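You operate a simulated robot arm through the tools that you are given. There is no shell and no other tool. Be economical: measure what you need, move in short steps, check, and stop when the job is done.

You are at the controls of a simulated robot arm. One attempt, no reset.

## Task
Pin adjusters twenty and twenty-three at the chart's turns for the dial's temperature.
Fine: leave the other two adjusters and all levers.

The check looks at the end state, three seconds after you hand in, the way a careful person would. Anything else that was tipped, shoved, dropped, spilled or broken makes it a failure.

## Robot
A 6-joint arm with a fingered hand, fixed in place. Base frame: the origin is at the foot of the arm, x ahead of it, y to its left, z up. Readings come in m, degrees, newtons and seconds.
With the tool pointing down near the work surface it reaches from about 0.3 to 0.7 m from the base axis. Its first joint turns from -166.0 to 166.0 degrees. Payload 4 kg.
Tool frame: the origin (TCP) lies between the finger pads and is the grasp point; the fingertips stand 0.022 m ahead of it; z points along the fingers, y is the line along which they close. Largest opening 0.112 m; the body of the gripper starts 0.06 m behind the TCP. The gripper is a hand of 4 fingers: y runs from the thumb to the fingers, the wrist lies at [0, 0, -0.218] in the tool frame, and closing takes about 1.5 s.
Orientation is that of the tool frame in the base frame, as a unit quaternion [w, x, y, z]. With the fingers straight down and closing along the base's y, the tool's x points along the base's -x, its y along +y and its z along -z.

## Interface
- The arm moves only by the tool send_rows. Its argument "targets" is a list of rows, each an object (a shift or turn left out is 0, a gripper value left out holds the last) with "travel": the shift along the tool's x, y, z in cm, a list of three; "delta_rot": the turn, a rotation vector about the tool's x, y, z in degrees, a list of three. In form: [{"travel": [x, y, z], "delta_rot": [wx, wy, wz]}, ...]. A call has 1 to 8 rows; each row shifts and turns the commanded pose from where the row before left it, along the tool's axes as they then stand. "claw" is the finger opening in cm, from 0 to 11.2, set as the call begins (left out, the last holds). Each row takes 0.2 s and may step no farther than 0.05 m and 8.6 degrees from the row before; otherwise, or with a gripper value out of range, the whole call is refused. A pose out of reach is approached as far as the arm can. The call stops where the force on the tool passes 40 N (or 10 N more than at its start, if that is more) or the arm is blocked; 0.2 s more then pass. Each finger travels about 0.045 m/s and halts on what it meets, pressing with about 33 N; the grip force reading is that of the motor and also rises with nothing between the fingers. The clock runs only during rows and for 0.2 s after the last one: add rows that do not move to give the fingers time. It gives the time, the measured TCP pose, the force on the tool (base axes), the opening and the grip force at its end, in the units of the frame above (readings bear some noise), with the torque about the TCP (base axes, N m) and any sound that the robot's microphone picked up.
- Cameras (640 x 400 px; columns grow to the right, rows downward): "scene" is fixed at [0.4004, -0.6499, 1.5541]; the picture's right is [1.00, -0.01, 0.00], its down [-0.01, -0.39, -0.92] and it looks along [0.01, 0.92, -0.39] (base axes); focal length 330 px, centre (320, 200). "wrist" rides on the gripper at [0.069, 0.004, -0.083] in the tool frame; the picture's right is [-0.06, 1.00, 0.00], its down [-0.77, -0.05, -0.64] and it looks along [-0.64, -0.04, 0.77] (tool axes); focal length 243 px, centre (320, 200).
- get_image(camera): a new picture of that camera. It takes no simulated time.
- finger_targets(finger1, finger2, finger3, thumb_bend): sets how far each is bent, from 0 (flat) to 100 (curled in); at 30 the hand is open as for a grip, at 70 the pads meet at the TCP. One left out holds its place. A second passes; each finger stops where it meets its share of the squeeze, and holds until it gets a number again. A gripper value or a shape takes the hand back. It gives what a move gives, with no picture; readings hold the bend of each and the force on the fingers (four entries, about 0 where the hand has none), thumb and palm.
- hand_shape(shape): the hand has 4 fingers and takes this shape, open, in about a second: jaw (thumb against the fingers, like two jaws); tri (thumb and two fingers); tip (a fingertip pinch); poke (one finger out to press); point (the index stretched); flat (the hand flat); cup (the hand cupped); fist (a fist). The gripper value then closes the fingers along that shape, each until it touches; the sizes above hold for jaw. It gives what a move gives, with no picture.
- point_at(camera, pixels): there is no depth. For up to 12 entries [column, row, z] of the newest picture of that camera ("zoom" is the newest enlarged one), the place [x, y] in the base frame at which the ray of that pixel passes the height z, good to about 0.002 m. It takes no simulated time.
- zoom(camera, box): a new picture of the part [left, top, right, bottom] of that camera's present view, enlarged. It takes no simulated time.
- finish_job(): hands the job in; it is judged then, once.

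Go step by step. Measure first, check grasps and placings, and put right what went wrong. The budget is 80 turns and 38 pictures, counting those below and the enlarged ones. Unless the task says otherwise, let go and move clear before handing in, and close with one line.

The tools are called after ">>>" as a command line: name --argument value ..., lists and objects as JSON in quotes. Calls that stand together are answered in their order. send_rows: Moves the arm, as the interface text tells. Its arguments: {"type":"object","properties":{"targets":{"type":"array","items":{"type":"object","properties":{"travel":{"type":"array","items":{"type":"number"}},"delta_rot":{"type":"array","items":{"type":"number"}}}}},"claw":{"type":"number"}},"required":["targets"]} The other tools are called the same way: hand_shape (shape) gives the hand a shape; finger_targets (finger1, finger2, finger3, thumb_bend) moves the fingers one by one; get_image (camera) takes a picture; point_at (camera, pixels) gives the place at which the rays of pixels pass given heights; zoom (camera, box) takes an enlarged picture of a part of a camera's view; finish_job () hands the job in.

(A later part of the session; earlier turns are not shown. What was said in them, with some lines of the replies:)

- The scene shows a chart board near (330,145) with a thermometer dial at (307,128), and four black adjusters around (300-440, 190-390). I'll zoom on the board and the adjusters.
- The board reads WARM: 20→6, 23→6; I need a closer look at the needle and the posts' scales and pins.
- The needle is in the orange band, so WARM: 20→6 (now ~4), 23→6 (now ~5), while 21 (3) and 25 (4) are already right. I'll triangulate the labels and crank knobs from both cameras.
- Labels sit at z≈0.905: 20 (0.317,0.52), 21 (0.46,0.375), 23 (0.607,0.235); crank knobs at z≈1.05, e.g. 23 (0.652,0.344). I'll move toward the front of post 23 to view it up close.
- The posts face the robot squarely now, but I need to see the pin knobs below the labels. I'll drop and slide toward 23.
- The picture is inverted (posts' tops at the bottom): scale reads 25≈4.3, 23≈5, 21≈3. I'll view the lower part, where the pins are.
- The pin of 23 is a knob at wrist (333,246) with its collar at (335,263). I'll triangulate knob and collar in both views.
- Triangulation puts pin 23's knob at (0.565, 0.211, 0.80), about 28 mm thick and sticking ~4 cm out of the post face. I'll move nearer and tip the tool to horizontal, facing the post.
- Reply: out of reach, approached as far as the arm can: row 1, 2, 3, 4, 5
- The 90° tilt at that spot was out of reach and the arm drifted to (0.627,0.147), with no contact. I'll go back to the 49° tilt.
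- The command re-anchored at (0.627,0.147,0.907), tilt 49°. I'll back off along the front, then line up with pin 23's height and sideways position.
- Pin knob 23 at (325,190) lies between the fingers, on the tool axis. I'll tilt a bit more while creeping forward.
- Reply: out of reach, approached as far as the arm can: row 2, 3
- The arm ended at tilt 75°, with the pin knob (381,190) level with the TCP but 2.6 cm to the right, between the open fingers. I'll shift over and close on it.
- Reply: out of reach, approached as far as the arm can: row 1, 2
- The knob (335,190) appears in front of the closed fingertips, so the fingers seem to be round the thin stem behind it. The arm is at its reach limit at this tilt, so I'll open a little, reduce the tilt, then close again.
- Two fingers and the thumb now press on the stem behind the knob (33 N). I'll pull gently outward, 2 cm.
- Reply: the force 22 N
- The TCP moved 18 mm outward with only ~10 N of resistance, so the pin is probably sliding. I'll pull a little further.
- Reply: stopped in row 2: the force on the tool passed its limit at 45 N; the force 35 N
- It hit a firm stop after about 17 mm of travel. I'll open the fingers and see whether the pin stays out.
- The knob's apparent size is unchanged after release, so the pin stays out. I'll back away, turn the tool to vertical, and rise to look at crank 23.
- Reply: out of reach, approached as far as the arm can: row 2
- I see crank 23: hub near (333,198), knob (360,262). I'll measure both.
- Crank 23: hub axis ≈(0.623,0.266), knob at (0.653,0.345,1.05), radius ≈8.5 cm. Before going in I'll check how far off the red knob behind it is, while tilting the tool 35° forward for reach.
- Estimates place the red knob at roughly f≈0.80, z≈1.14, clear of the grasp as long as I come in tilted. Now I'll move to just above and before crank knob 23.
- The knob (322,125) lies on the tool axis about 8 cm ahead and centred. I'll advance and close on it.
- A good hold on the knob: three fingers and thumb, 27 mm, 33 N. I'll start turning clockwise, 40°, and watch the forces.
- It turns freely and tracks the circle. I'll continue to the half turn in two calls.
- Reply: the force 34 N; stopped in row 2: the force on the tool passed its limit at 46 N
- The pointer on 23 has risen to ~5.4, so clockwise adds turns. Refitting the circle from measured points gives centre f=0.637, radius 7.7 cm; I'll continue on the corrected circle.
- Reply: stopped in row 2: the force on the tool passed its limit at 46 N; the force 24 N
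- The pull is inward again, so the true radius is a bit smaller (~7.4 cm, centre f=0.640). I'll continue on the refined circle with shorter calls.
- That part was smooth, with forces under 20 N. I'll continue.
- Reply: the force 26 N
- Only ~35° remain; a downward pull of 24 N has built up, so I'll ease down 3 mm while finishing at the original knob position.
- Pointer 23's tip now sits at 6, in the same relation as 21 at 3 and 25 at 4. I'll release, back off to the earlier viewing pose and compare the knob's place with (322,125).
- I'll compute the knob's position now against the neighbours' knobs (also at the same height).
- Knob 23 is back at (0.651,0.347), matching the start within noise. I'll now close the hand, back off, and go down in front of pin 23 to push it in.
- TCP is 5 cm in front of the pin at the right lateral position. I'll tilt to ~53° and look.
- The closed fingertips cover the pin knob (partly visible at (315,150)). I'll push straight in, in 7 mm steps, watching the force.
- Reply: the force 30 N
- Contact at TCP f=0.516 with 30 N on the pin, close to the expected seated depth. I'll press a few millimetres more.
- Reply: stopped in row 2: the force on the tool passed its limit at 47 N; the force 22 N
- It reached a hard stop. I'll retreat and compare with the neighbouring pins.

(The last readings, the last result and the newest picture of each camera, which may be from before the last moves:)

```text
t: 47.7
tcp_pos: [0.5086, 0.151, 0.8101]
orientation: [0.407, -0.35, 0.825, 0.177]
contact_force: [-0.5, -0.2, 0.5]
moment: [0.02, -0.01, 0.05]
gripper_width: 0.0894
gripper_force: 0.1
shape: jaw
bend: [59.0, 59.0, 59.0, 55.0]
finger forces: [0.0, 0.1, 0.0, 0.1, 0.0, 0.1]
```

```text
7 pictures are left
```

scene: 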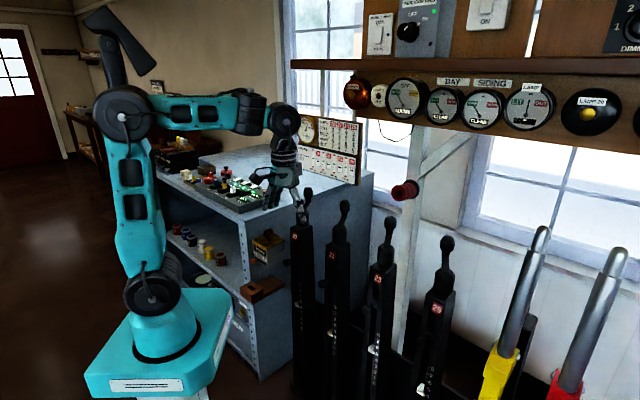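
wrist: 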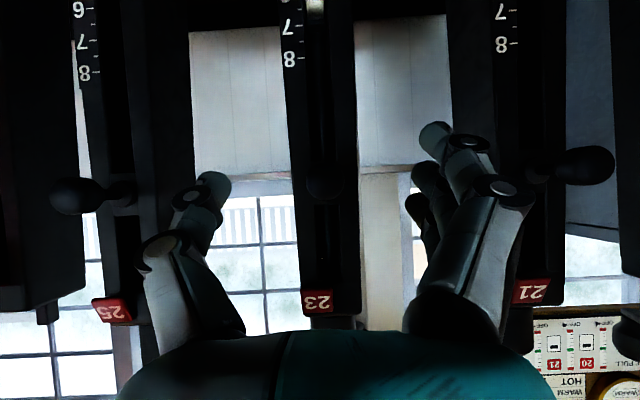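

I'll compare pin 23 in the same scene zoom as at the start (knob then at (232,250), collar (305,190)).

>>> zoom --camera "scene" --box '[350, 285, 400, 325]'

```text
10.00 times, centred on (375, 305) of scene
```

zoom: 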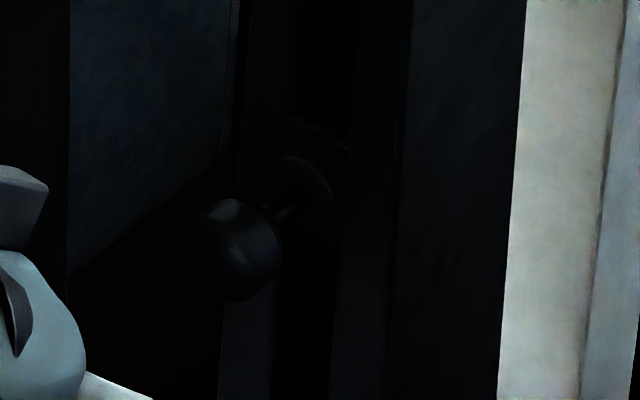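

The picture is identical to the start, so pin 23 is seated again, with the pointer at 6. Now for adjuster 20: I'll rise, turn the tool to vertical, and slide over in front of post 20.

>>> send_rows --targets '[{"travel": [-3.6, 0, -2.7]}, {"travel": [-3.6, 0, -2.7]}, {"travel": [-3.6, 0, -2.7]}, {"travel": [-3.6, 0, -2.7]}, {"travel": [-3.6, 0, -2.7]}, {"travel": [-3.6, 0, -2.7]}]' --claw 5

>>> send_rows --targets '[{"delta_rot": [0, 7.6, 0]}, {"delta_rot": [0, 7.6, 0]}, {"delta_rot": [0, 7.6, 0]}, {"delta_rot": [0, 7.6, 0]}, {"delta_rot": [0, 7.6, 0]}, {"delta_rot": [0, 7.6, 0]}, {"delta_rot": [0, 6, 0]}]'

>>> send_rows --targets '[{"travel": [0, 5, 0]}, {"travel": [0, 5, 0]}, {"travel": [0, 5, 0]}, {"travel": [0, 5, 0]}, {"travel": [0, 5, 0]}, {"travel": [0, 5, 0]}, {"travel": [0, 5, 0]}, {"travel": [0, 5, 0]}]'

```text
t: 49.1
tcp_pos: [0.51, 0.1489, 1.0807]
orientation: [0.405, -0.351, 0.825, 0.177]
contact_force: [0.5, 0.0, -0.4]
moment: [-0.01, 0.02, -0.01]
gripper_width: 0.0504
gripper_force: 0.1
shape: jaw
bend: [73.0, 73.0, 73.0, 70.0]
finger forces: [0.0, 0.1, 0.0, 0.0, 0.0, 0.0]
```

```text
t: 50.7
tcp_pos: [0.511, 0.149, 1.0822]
orientation: [0.006, -0.392, 0.92, 0.006]
contact_force: [-0.7, -0.3, -0.7]
moment: [0.03, 0.05, 0.02]
gripper_width: 0.0506
gripper_force: 0.0
shape: jaw
bend: [73.0, 73.0, 73.0, 70.0]
finger forces: [0.1, 0.0, 0.1, 0.0, 0.0, 0.0]
```

```text
t: 52.5
tcp_pos: [0.2219, 0.429, 1.0856]
orientation: [0.006, -0.391, 0.92, 0.006]
contact_force: [-0.2, -1.2, 1.2]
moment: [0.03, 0.04, 0.02]
gripper_width: 0.0507
gripper_force: 0.0
shape: jaw
bend: [73.0, 73.0, 73.0, 70.0]
finger forces: [0.0, 0.0, 0.0, 0.1, 0.0, 0.0]
```

TCP is now f=0.460, yt=0.146, in front of post 20. I'll fix the 1° yaw error and look.

>>> send_rows --targets '[{"delta_rot": [0, 0, 1]}, {"travel": [0, 0, 3]}, {}]'

>>> get_image --camera "wrist"

```text
t: 53.3
tcp_pos: [0.2225, 0.4276, 1.0554]
orientation: [0.008, -0.384, 0.923, 0.007]
contact_force: [-1.3, 0.4, 0.8]
moment: [0.03, -0.01, -0.04]
gripper_width: 0.0509
gripper_force: 0.1
shape: jaw
bend: [73.0, 73.0, 73.0, 70.0]
finger forces: [0.1, 0.1, 0.0, 0.0, 0.0, 0.0]
```

```text
5 pictures are left
```

wrist: 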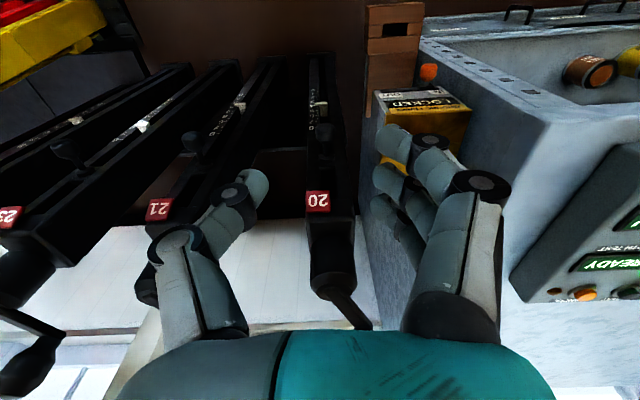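

The pin 20 knob is at (325,132); the LOCKED box's edge starts at column 375. I'll measure the pin, the box edge and the cabinet edge.

>>> point_at --camera "wrist" --pixels '[[325, 132, 0.8], [318, 202, 0.905], [375, 92, 0.8], [376, 118, 0.85], [382, 168, 0.9], [376, 118, 0.8], [420, 38, 0.9], [545, 118, 0.95], [335, 275, 0.98]]'

```text
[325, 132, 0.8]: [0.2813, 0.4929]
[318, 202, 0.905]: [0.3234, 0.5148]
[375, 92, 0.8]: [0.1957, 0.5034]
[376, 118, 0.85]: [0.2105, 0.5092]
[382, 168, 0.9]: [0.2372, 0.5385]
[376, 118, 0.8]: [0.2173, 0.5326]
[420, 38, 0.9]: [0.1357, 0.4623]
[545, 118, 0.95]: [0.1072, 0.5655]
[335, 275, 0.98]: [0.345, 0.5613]
```

Pin 20's knob is at f=0.547, yt=0.150; the box edge is at yt≈0.213, so I have ~6 cm of side room. I'll yaw the hand 10° so its body keeps away from the box, then descend in front of the pin.

>>> send_rows --targets '[{"delta_rot": [0, 0, -5]}, {"delta_rot": [0, 0, -5]}, {"travel": [0, -0.3, 4.15]}, {"travel": [0, -0.3, 4.15]}, {"travel": [0, 0, 4.15]}, {"travel": [0, 0, 4.15]}, {"travel": [0, 0, 4.15]}, {"travel": [0, 0, 4.15]}]' --claw 5.5

>>> send_rows --targets '[{"delta_rot": [0, -7, 0]}, {"delta_rot": [0, -7, 0]}, {"delta_rot": [0, -7, 0]}, {"delta_rot": [0, -7, 0]}, {}]'

```text
t: 55.1
tcp_pos: [0.2292, 0.4267, 0.8051]
orientation: [0.007, -0.463, 0.887, 0.006]
contact_force: [-0.4, -0.2, 0.3]
moment: [0.01, 0.0, 0.0]
gripper_width: 0.0544
gripper_force: 0.1
shape: jaw
bend: [73.0, 73.0, 73.0, 70.0]
finger forces: [0.1, 0.1, 0.0, 0.0, 0.0, 0.0]
```

```text
t: 56.3
tcp_pos: [0.2302, 0.4273, 0.8057]
orientation: [0.222, -0.448, 0.858, 0.118]
contact_force: [-0.1, 0.1, 0.1]
moment: [-0.01, 0.0, -0.03]
gripper_width: 0.0543
gripper_force: 0.0
shape: jaw
bend: [73.0, 73.0, 73.0, 70.0]
finger forces: [0.1, 0.1, 0.1, 0.0, 0.0, 0.0]
```

Reachable so far (tilt 29°). I'll advance 3.5 cm and tilt further to ~50°.

>>> send_rows --targets '[{"travel": [-3.08, -0.22, 1.71]}, {"delta_rot": [0, -7, 0]}, {"delta_rot": [0, -7, 0]}, {"delta_rot": [0, -7, 0]}, {}]'

```text
t: 57.5
tcp_pos: [0.2501, 0.4555, 0.8059]
orientation: [0.374, -0.42, 0.802, 0.198]
contact_force: [-0.2, 0.6, 0.0]
moment: [0.0, 0.02, 0.01]
gripper_width: 0.0546
gripper_force: 0.1
shape: jaw
bend: [73.0, 73.0, 73.0, 70.0]
finger forces: [0.1, 0.1, 0.0, 0.1, 0.1, 0.1]
```

Still reachable. I'll advance round the knob in three steps, then tilt a further 8°.

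>>> send_rows --targets '[{"travel": [-1.21, -0.27, 1.44]}, {"travel": [-1.21, -0.27, 1.44]}, {"travel": [-1.21, -0.27, 1.44]}, {"delta_rot": [0, -4, 0]}, {"delta_rot": [0, -4, 0]}, {}]'

>>> send_rows --targets '[{}, {}, {}, {}, {}, {}]' --claw 0

```text
t: 58.9
tcp_pos: [0.2888, 0.4982, 0.8055]
orientation: [0.43, -0.404, 0.775, 0.227]
contact_force: [0.3, 0.1, -0.2]
moment: [0.0, 0.01, 0.0]
gripper_width: 0.0542
gripper_force: 0.0
shape: jaw
bend: [73.0, 73.0, 73.0, 70.0]
finger forces: [0.1, 0.0, 0.0, 0.0, 0.1, 0.1]
```

```text
t: 60.3
tcp_pos: [0.29, 0.4964, 0.8043]
orientation: [0.428, -0.405, 0.776, 0.225]
contact_force: [5.8, -5.0, -6.7]
moment: [-0.06, 0.02, 0.04]
gripper_width: 0.0077
gripper_force: 33.0
shape: jaw
bend: [71.0, 73.0, 68.0, 75.0]
finger forces: [13.5, 8.2, 0.0, 0.0, 24.1, 0.0]
```

Same signature as with pin 23 (two fingers and thumb on the stem). Pulling out 2 cm.

>>> send_rows --targets '[{"travel": [0.26, 0.09, -0.42]}, {"travel": [0.26, 0.09, -0.42]}, {"travel": [0.26, 0.09, -0.42]}, {"travel": [0.26, 0.09, -0.42]}, {}]'

>>> send_rows --targets '[{"travel": [0.2, 0.07, -0.34]}, {"travel": [0.2, 0.07, -0.34]}, {}]'

```text
t: 61.5
tcp_pos: [0.2762, 0.4839, 0.805]
orientation: [0.429, -0.405, 0.775, 0.227]
contact_force: [18.4, 10.8, -16.2]
moment: [0.01, -0.17, -0.01]
gripper_width: 0.0072
gripper_force: 32.7
shape: jaw
bend: [71.0, 73.0, 68.0, 75.0]
finger forces: [17.3, 11.4, 0.1, 0.0, 31.3, 0.0]
```

```text
t: 61.9
tcp_pos: [0.2761, 0.4815, 0.8046]
orientation: [0.431, -0.403, 0.775, 0.226]
contact_force: [18.2, 18.1, -20.9]
moment: [0.03, -0.28, -0.07]
gripper_width: 0.0058
gripper_force: 32.9
shape: jaw
bend: [70.0, 72.0, 68.0, 74.0]
finger forces: [21.2, 13.4, 0.1, 0.1, 30.9, 0.1]
stopped in row 1: the force on the tool passed its limit at 44 N (the readings are from after the stop); the commanded pose is now the measured one
```

Pin 20 is at its outward stop (20 mm travel). I'll release gently and withdraw while untilting.

>>> send_rows --targets '[{}, {}, {}, {}, {}, {}]' --claw 6

>>> send_rows --targets '[{"delta_rot": [0, 7, 0]}, {"travel": [1, 0.26, -1.1]}, {"delta_rot": [0, 7, 0]}, {"travel": [1.2, 0.26, -1.0]}, {"delta_rot": [0, 7, 0]}, {"travel": [1.6, 0.26, -1.2]}, {"travel": [1.6, 0.26, -1.2]}, {}]'

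```text
t: 63.3
tcp_pos: [0.2743, 0.4822, 0.806]
orientation: [0.432, -0.403, 0.774, 0.226]
contact_force: [0.0, -0.1, 0.0]
moment: [-0.01, -0.02, 0.03]
gripper_width: 0.0594
gripper_force: 0.0
shape: jaw
bend: [72.0, 72.0, 72.0, 70.0]
finger forces: [0.1, 0.0, 0.1, 0.1, 0.0, 0.0]
```

```text
t: 65.1
tcp_pos: [0.2249, 0.4299, 0.8028]
orientation: [0.283, -0.438, 0.84, 0.149]
contact_force: [-0.1, 0.2, 0.8]
moment: [0.04, 0.03, 0.03]
gripper_width: 0.0595
gripper_force: 0.0
shape: jaw
bend: [72.0, 72.0, 72.0, 70.0]
finger forces: [0.0, 0.1, 0.1, 0.1, 0.0, 0.0]
```

Pin 20 released. Now I'll rise with tilt 37°, then remove the 10° yaw.

>>> send_rows --targets '[{"travel": [-2.67, 0, -3.5]}, {"travel": [-2.67, 0, -3.5]}, {"travel": [-2.67, 0, -3.5]}, {"travel": [-2.67, 0, -3.5]}, {"travel": [-2.67, 0, -3.5]}, {"travel": [-2.67, 0, -3.5]}, {"travel": [-2.67, 0, -3.5]}, {"travel": [-2.67, 0, -3.5]}]' --claw 9

>>> send_rows --targets '[{"delta_rot": [3.03, 0, 3.98]}, {"delta_rot": [3.03, 0, 3.98]}, {}]'

```text
t: 66.9
tcp_pos: [0.2253, 0.4298, 1.1573]
orientation: [0.283, -0.438, 0.84, 0.149]
contact_force: [-0.8, 0.2, 0.5]
moment: [0.01, 0.05, -0.01]
gripper_width: 0.09
gripper_force: 0.1
shape: jaw
bend: [59.0, 59.0, 59.0, 55.0]
finger forces: [0.1, 0.0, 0.1, 0.1, 0.0, 0.1]
```

```text
t: 67.7
tcp_pos: [0.2254, 0.4292, 1.1571]
orientation: [0.295, -0.363, 0.875, 0.123]
contact_force: [-0.3, 0.5, -0.7]
moment: [0.02, -0.01, 0.01]
gripper_width: 0.0898
gripper_force: 0.0
shape: jaw
bend: [59.0, 59.0, 59.0, 55.0]
finger forces: [0.0, 0.0, 0.0, 0.1, 0.0, 0.0]
```

Yaw is right again (45°). Moving to the viewing/pre-grasp pose before crank knob 20.

>>> send_rows --targets '[{"travel": [-2.63, 0.82, 3.05]}, {"travel": [-2.63, 0.82, 3.05]}, {"travel": [-2.63, 0.82, 3.05]}, {"travel": [-2.63, 0.82, 3.05]}, {"travel": [-2.63, 0.82, 3.05]}, {}]'

>>> get_image --camera "wrist"

```text
t: 69.1
tcp_pos: [0.3366, 0.5972, 1.1134]
orientation: [0.294, -0.364, 0.875, 0.124]
contact_force: [0.6, 0.0, 0.7]
moment: [0.0, 0.0, -0.02]
gripper_width: 0.0896
gripper_force: 0.1
shape: jaw
bend: [59.0, 59.0, 59.0, 55.0]
finger forces: [0.0, 0.1, 0.1, 0.1, 0.0, 0.0]
```

```text
4 pictures are left
```

wrist: 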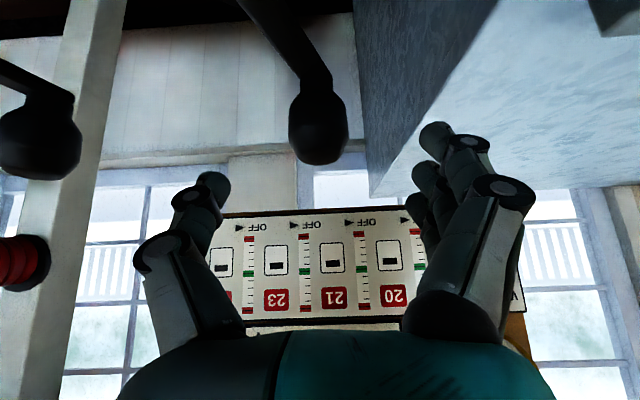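

Knob 20 is at (318,130), centred; the board behind is at f≈0.9, well clear. I'll compute its position.

>>> point_at --camera "wrist" --pixels '[[318, 129, 1.05], [40, 138, 1.05], [318, 129, 1.04]]'

>>> send_rows --targets '[{"travel": [0, 0, 2.6]}, {"travel": [0, 0, 2.6]}, {"travel": [0, 0, 2.6]}, {}]'

>>> send_rows --targets '[{}, {}, {}, {}, {}, {}, {}]' --claw 0

```text
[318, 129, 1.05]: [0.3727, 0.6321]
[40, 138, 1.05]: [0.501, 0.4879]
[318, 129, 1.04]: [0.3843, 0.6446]
```

```text
t: 70.1
tcp_pos: [0.3716, 0.6323, 1.0513]
orientation: [0.294, -0.363, 0.875, 0.124]
contact_force: [-1.1, 0.6, 0.1]
moment: [-0.02, -0.01, -0.02]
gripper_width: 0.0897
gripper_force: 0.0
shape: jaw
bend: [59.0, 59.0, 59.0, 55.0]
finger forces: [0.0, 0.1, 0.0, 0.0, 0.0, 0.0]
```

```text
t: 71.7
tcp_pos: [0.3705, 0.6336, 1.0516]
orientation: [0.295, -0.363, 0.875, 0.123]
contact_force: [6.3, 11.4, -4.3]
moment: [-0.13, -0.28, 0.02]
gripper_width: 0.0219
gripper_force: 33.2
shape: jaw
bend: [73.0, 73.0, 67.0, 70.0]
finger forces: [10.3, 10.4, 12.3, 0.0, 27.4, 0.0]
```

A solid four-digit hold on knob 20. I'll turn clockwise on the fitted circle (r≈7.5 cm, 20° steps), checking forces after the first rows.

>>> send_rows --targets '[{"travel": [-0.72, -2.44, 0.55]}, {"travel": [-0.02, -2.59, 0.02]}, {"travel": [0.69, -2.45, -0.53]}, {}]'

>>> send_rows --targets '[{"travel": [1.31, -2.01, -1.0]}, {"travel": [1.78, -1.32, -1.36]}, {"travel": [2.03, -0.47, -1.55]}, {}]'

```text
t: 72.7
tcp_pos: [0.423, 0.5793, 1.0505]
orientation: [0.293, -0.364, 0.875, 0.124]
contact_force: [-5.7, -0.7, 0.6]
moment: [-0.19, -0.11, -0.05]
gripper_width: 0.0216
gripper_force: 32.5
shape: jaw
bend: [73.0, 73.0, 68.0, 72.0]
finger forces: [10.3, 8.8, 11.1, 0.1, 25.0, 0.0]
```

```text
t: 73.7
tcp_pos: [0.4018, 0.5082, 1.0502]
orientation: [0.294, -0.364, 0.875, 0.124]
contact_force: [-5.8, 6.0, -9.1]
moment: [-0.2, -0.09, -0.04]
gripper_width: 0.0216
gripper_force: 33.3
shape: jaw
bend: [73.0, 73.0, 68.0, 72.0]
finger forces: [12.9, 10.1, 12.4, 0.0, 23.6, 0.0]
```

Forces stay low (≤13 N). Continuing through the near side.

>>> send_rows --targets '[{"travel": [2.04, 0.43, -1.56]}, {"travel": [1.8, 1.28, -1.37]}, {"travel": [1.34, 1.97, -1.02]}, {}]'

>>> send_rows --targets '[{"travel": [0.72, 2.44, -0.55]}, {"travel": [0.02, 2.59, -0.02]}, {"travel": [-0.69, 2.45, 0.53]}, {}]'

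```text
t: 74.7
tcp_pos: [0.3334, 0.4895, 1.0517]
orientation: [0.294, -0.364, 0.875, 0.124]
contact_force: [3.5, 22.9, -16.8]
moment: [-0.24, -0.14, -0.09]
gripper_width: 0.0208
gripper_force: 33.4
shape: jaw
bend: [72.0, 73.0, 67.0, 72.0]
finger forces: [14.7, 12.4, 19.0, 0.1, 26.6, 0.0]
```

```text
t: 75.7
tcp_pos: [0.2799, 0.5395, 1.0515]
orientation: [0.293, -0.364, 0.875, 0.123]
contact_force: [-7.7, -3.7, -15.5]
moment: [-0.39, -0.12, -0.02]
gripper_width: 0.0204
gripper_force: 33.3
shape: jaw
bend: [73.0, 73.0, 68.0, 72.0]
finger forces: [15.7, 7.4, 9.4, 0.0, 22.4, 0.0]
```

>>> send_rows --targets '[{"travel": [-1.31, 2.01, 1.0]}, {"travel": [-1.78, 1.32, 1.36]}, {"travel": [-2.03, 0.47, 1.55]}, {}]'

>>> send_rows --targets '[{"travel": [-2.04, -0.43, 1.56]}, {"travel": [-1.8, -1.28, 1.37]}, {"travel": [-1.34, -1.97, 1.02]}, {}]'

```text
t: 76.7
tcp_pos: [0.2979, 0.6147, 1.0504]
orientation: [0.294, -0.364, 0.875, 0.124]
contact_force: [-9.2, 7.9, -9.8]
moment: [-0.33, -0.1, -0.09]
gripper_width: 0.0197
gripper_force: 33.5
shape: jaw
bend: [73.0, 73.0, 69.0, 72.0]
finger forces: [15.2, 9.9, 14.1, 0.1, 22.3, 0.0]
```

```text
t: 77.7
tcp_pos: [0.3718, 0.6336, 1.0518]
orientation: [0.296, -0.363, 0.875, 0.124]
contact_force: [12.2, 31.0, -4.1]
moment: [-0.24, -0.13, -0.17]
gripper_width: 0.0191
gripper_force: 33.1
shape: jaw
bend: [73.0, 73.0, 68.0, 71.0]
finger forces: [12.9, 12.8, 21.5, 0.1, 28.2, 0.0]
```

One full turn is done on 20, but the grip has crept (22→19 mm) and 30 N has built up. I'll open and re-grip at this spot before the second turn.

>>> send_rows --targets '[{}, {}, {}, {}, {}, {}]' --claw 7

>>> send_rows --targets '[{}, {}, {}, {}, {}, {}]' --claw 0

```text
t: 79.1
tcp_pos: [0.3711, 0.6319, 1.0507]
orientation: [0.294, -0.365, 0.875, 0.124]
contact_force: [0.0, 0.3, 0.3]
moment: [0.0, -0.01, 0.0]
gripper_width: 0.0699
gripper_force: 0.0
shape: jaw
bend: [71.0, 71.0, 71.0, 68.0]
finger forces: [0.0, 0.0, 0.0, 0.1, 0.0, 0.0]
```

```text
t: 80.5
tcp_pos: [0.3703, 0.6331, 1.0495]
orientation: [0.294, -0.364, 0.875, 0.124]
contact_force: [4.7, 9.1, -4.1]
moment: [-0.13, -0.26, 0.03]
gripper_width: 0.0214
gripper_force: 32.7
shape: jaw
bend: [73.0, 73.0, 66.0, 71.0]
finger forces: [10.7, 10.1, 11.2, 0.0, 28.7, 0.0]
```

Re-gripped at 21.4 mm, the same as at first. Now the second turn with the same rows.

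>>> send_rows --targets '[{"travel": [-0.72, -2.44, 0.55]}, {"travel": [-0.02, -2.59, 0.02]}, {"travel": [0.69, -2.45, -0.53]}, {}]'

>>> send_rows --targets '[{"travel": [1.31, -2.01, -1.0]}, {"travel": [1.78, -1.32, -1.36]}, {"travel": [2.03, -0.47, -1.55]}, {}]'

>>> send_rows --targets '[{"travel": [2.04, 0.43, -1.56]}, {"travel": [1.8, 1.28, -1.37]}, {"travel": [1.34, 1.97, -1.02]}, {}]'

```text
t: 81.5
tcp_pos: [0.4231, 0.58, 1.0497]
orientation: [0.292, -0.365, 0.875, 0.123]
contact_force: [-16.1, -2.6, -15.9]
moment: [-0.37, -0.02, -0.01]
gripper_width: 0.0206
gripper_force: 32.9
shape: jaw
bend: [73.0, 73.0, 68.0, 71.0]
finger forces: [15.8, 9.9, 10.2, 0.1, 22.5, 0.0]
```

```text
t: 82.5
tcp_pos: [0.4053, 0.5089, 1.0509]
orientation: [0.294, -0.365, 0.875, 0.124]
contact_force: [-13.9, 14.2, -26.2]
moment: [-0.47, -0.07, -0.11]
gripper_width: 0.0202
gripper_force: 33.0
shape: jaw
bend: [72.0, 72.0, 67.0, 71.0]
finger forces: [18.3, 11.9, 19.2, 0.1, 22.2, 0.1]
```

```text
t: 83.5
tcp_pos: [0.3343, 0.488, 1.0512]
orientation: [0.294, -0.364, 0.875, 0.124]
contact_force: [3.9, 20.3, -26.9]
moment: [-0.41, -0.12, -0.08]
gripper_width: 0.0197
gripper_force: 33.1
shape: jaw
bend: [72.0, 73.0, 67.0, 71.0]
finger forces: [17.2, 11.4, 19.3, 0.0, 27.8, 0.1]
```

At the half turn a 27 N downward pull shows; I'll ease down 2.5 mm and finish the turn.

>>> send_rows --targets '[{"travel": [0.87, 2.44, -0.35]}, {"travel": [0.02, 2.59, -0.02]}, {"travel": [-0.69, 2.45, 0.53]}, {}]'

>>> send_rows --targets '[{"travel": [-1.31, 2.01, 1.0]}, {"travel": [-1.78, 1.32, 1.36]}, {"travel": [-2.03, 0.47, 1.55]}, {}]'

>>> send_rows --targets '[{"travel": [-2.04, -0.43, 1.56]}, {"travel": [-1.8, -1.28, 1.37]}, {"travel": [-1.34, -1.97, 1.02]}, {}]'

```text
t: 84.5
tcp_pos: [0.2792, 0.5402, 1.0496]
orientation: [0.293, -0.364, 0.875, 0.125]
contact_force: [-7.8, -2.9, -4.8]
moment: [-0.42, -0.21, -0.01]
gripper_width: 0.0199
gripper_force: 33.0
shape: jaw
bend: [73.0, 73.0, 69.0, 71.0]
finger forces: [14.0, 8.2, 11.2, 0.0, 27.4, 0.0]
```

```text
t: 85.5
tcp_pos: [0.2956, 0.6121, 1.0488]
orientation: [0.293, -0.365, 0.875, 0.126]
contact_force: [-14.5, 14.4, -3.2]
moment: [-0.36, -0.12, -0.12]
gripper_width: 0.0203
gripper_force: 32.9
shape: jaw
bend: [73.0, 73.0, 69.0, 72.0]
finger forces: [15.8, 11.3, 17.8, 0.0, 22.0, 0.1]
```

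```text
t: 86.5
tcp_pos: [0.3734, 0.6343, 1.0486]
orientation: [0.294, -0.363, 0.876, 0.124]
contact_force: [12.3, 27.6, -8.4]
moment: [-0.39, -0.19, -0.11]
gripper_width: 0.0193
gripper_force: 32.0
shape: jaw
bend: [72.0, 72.0, 69.0, 71.0]
finger forces: [15.5, 11.6, 20.9, 0.0, 30.2, 0.1]
```

Second turn done. I'll release, withdraw to the viewing pose and check knob alignment and the scale pointer.

>>> send_rows --targets '[{}, {}, {}, {}, {}, {}, {}, {}]' --claw 9

>>> send_rows --targets '[{"travel": [0, 0, -2.6]}, {"travel": [0, 0, -2.6]}, {"travel": [0, 0, -2.6]}, {}]'

>>> get_image --camera "wrist"

>>> zoom --camera "scene" --box '[280, 230, 390, 390]'

```text
t: 88.3
tcp_pos: [0.3699, 0.6324, 1.0505]
orientation: [0.294, -0.364, 0.875, 0.124]
contact_force: [-0.1, -0.5, 0.6]
moment: [-0.02, -0.01, -0.05]
gripper_width: 0.09
gripper_force: 0.1
shape: jaw
bend: [59.0, 59.0, 59.0, 55.0]
finger forces: [0.0, 0.0, 0.0, 0.0, 0.0, 0.1]
```

```text
t: 89.3
tcp_pos: [0.3361, 0.5997, 1.1121]
orientation: [0.294, -0.365, 0.875, 0.124]
contact_force: [0.2, -0.5, 0.7]
moment: [-0.01, 0.03, 0.0]
gripper_width: 0.09
gripper_force: 0.1
shape: jaw
bend: [59.0, 59.0, 59.0, 55.0]
finger forces: [0.0, 0.1, 0.0, 0.1, 0.0, 0.0]
```

```text
3 pictures are left
```

wrist: 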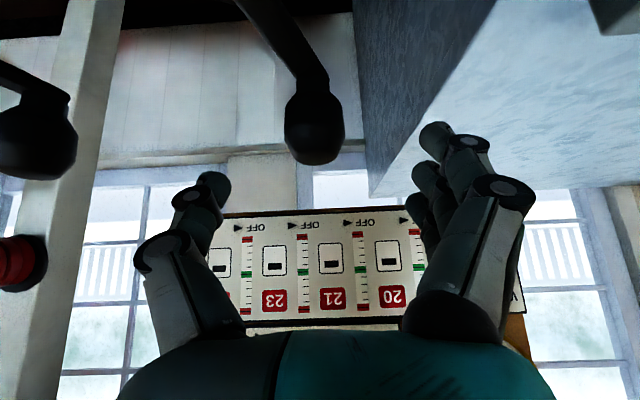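

```text
2.50 times, centred on (335, 310) of scene
```

zoom: 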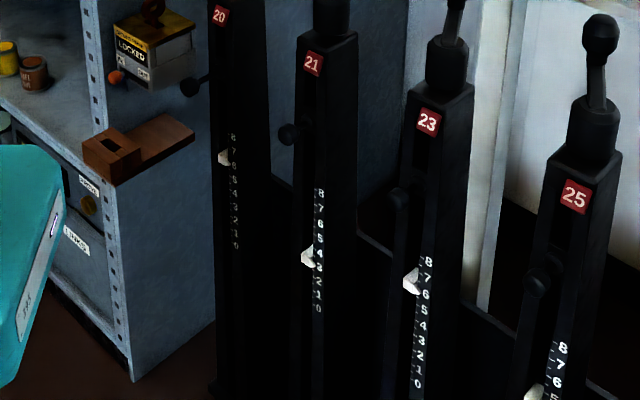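

Pointer 20 reads 6, pointer 23 still 6, 21 and 25 unchanged, and knob 20 is back in line. Now I'll close the hand, back off and go down in front of pin 20.

>>> send_rows --targets '[{"travel": [2.63, -0.8, -3.05]}, {"travel": [2.63, -0.8, -3.05]}, {"travel": [2.63, -0.8, -3.05]}, {"travel": [2.63, -0.8, -3.05]}, {"travel": [2.63, -0.6, -3.05]}, {}]' --claw 0

>>> send_rows --targets '[{"travel": [2.6, 0, 3.42]}, {"travel": [2.6, 0, 3.42]}, {"travel": [2.6, 0, 3.42]}, {"travel": [2.6, 0, 3.42]}, {"travel": [2.6, 0, 3.42]}, {"travel": [2.6, 0, 3.42]}, {"travel": [2.6, 0, 3.42]}, {"travel": [2.6, 0, 3.42]}]'

```text
t: 90.7
tcp_pos: [0.2226, 0.432, 1.1527]
orientation: [0.294, -0.363, 0.876, 0.123]
contact_force: [-0.4, -0.3, -0.2]
moment: [0.01, 0.01, -0.01]
gripper_width: 0.0
gripper_force: 24.7
shape: jaw
bend: [66.0, 56.0, 66.0, 65.0]
finger forces: [0.1, 0.0, 0.0, 0.0, 0.0, 0.0]
```

```text
t: 92.5
tcp_pos: [0.2215, 0.4308, 0.8094]
orientation: [0.295, -0.363, 0.875, 0.124]
contact_force: [0.4, -0.1, 0.2]
moment: [-0.01, -0.03, -0.02]
gripper_width: 0.0
gripper_force: 32.7
shape: jaw
bend: [68.0, 56.0, 68.0, 66.0]
finger forces: [0.0, 0.0, 0.1, 0.0, 0.0, 0.0]
```

In position (yt=0.148). I'll tilt to ~51° while creeping up to just short of the pin.

>>> send_rows --targets '[{"delta_rot": [0, -7, 0]}, {"travel": [-2.08, 0, 1.45]}, {"delta_rot": [0, -7, 0]}, {}]'

```text
t: 93.5
tcp_pos: [0.2417, 0.4507, 0.8142]
orientation: [0.399, -0.345, 0.833, 0.168]
contact_force: [-0.6, 0.0, -0.3]
moment: [0.02, 0.02, 0.0]
gripper_width: 0.0001
gripper_force: 33.1
shape: jaw
bend: [68.0, 56.0, 68.0, 66.0]
finger forces: [0.1, 0.0, 0.1, 0.0, 0.1, 0.0]
```

No contact yet; pushing straight in by 3 cm.

>>> send_rows --targets '[{"travel": [-0.38, 0, 0.47]}, {"travel": [-0.38, 0, 0.47]}, {"travel": [-0.38, 0, 0.47]}, {"travel": [-0.38, 0, 0.47]}, {"travel": [-0.2, 0, 0.25]}, {}]'

>>> send_rows --targets '[{"travel": [-0.18, 0, 0.24]}, {"travel": [-0.18, 0, 0.24]}, {"travel": [-0.18, 0, 0.24]}]'

```text
t: 94.9
tcp_pos: [0.2602, 0.4693, 0.8135]
orientation: [0.398, -0.346, 0.833, 0.167]
contact_force: [-9.1, -8.1, 0.6]
moment: [-0.05, 0.15, 0.16]
gripper_width: 0.0
gripper_force: 32.5
shape: jaw
bend: [68.0, 56.0, 68.0, 66.0]
finger forces: [0.1, 0.1, 0.1, 0.0, 0.1, 0.0]
```

```text
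t: 95.4
tcp_pos: [0.2618, 0.4698, 0.8106]
orientation: [0.393, -0.348, 0.835, 0.165]
contact_force: [-11.9, -12.6, 2.9]
moment: [-0.08, 0.16, 0.24]
gripper_width: 0.0
gripper_force: 33.5
shape: jaw
bend: [68.0, 62.0, 68.0, 67.0]
finger forces: [0.0, 37.1, 0.0, 0.0, 0.0, 0.1]
stopped in row 2: the force on the tool passed its limit at 43 N (the readings are from after the stop); the commanded pose is now the measured one
```

It stopped at f=0.517, matching the seated stop of pin 23. I'll retreat and compare with the first scene zoom of pin 20 (knob at (187,228)).

>>> send_rows --targets '[{"travel": [1.5, 0, -1.8]}, {"delta_rot": [0, 7, 0]}, {"travel": [2, 0, -2]}, {"travel": [-2.6, 0, -3.4]}, {"travel": [-2.6, 0, -3.4]}, {"travel": [-2.6, 0, -3.4]}, {"travel": [-2.6, 0, -3.4]}, {"travel": [-2.6, 0, -3.4]}]'

>>> zoom --camera "scene" --box '[275, 240, 325, 280]'

```text
t: 97.2
tcp_pos: [0.2079, 0.4172, 1.0257]
orientation: [0.343, -0.356, 0.857, 0.144]
contact_force: [0.3, -0.8, 0.7]
moment: [-0.02, -0.01, 0.01]
gripper_width: 0.0
gripper_force: 33.8
shape: jaw
bend: [68.0, 57.0, 68.0, 67.0]
finger forces: [0.0, 0.0, 0.0, 0.0, 0.1, 0.0]
```

```text
10.00 times, centred on (300, 260) of scene
```

zoom: 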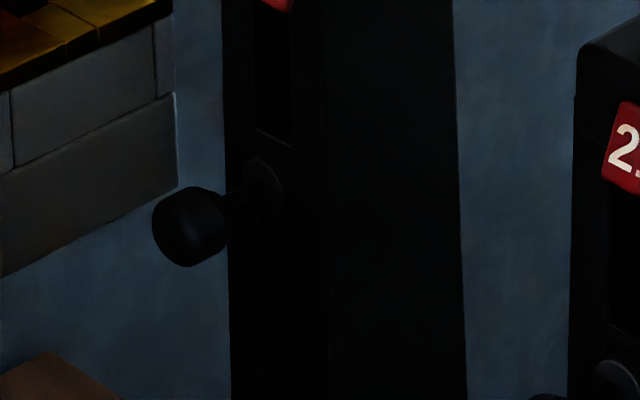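

Pin 20 looks exactly as at the start, seated. One last look at both pointers.

>>> zoom --camera "scene" --box '[275, 255, 345, 335]'

>>> get_image --camera "scene"

```text
5.00 times, centred on (310, 295) of scene
```

zoom: 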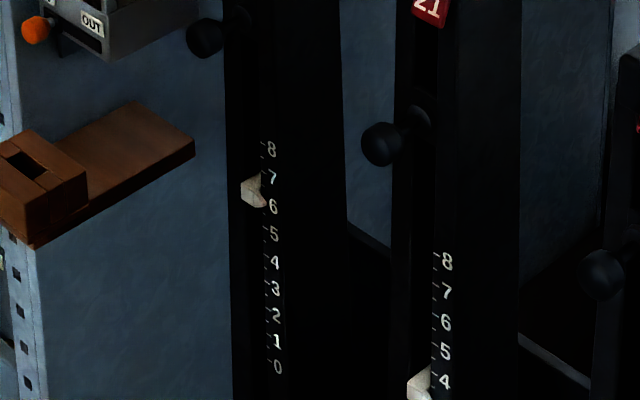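

```text
refused: no pictures are left
```

Pointer 20 is at 6, pin seated; 23 is at 6, pin seated; the arm is clear. Handing in.

>>> finish_job

```text
The job is handed in.
```

The dial reads WARM, so I set adjusters 20 and 23 to 6 turns each and pushed their pins back in. I did not touch adjusters 21 and 25 or the levers, and the hand was clear when I handed in.
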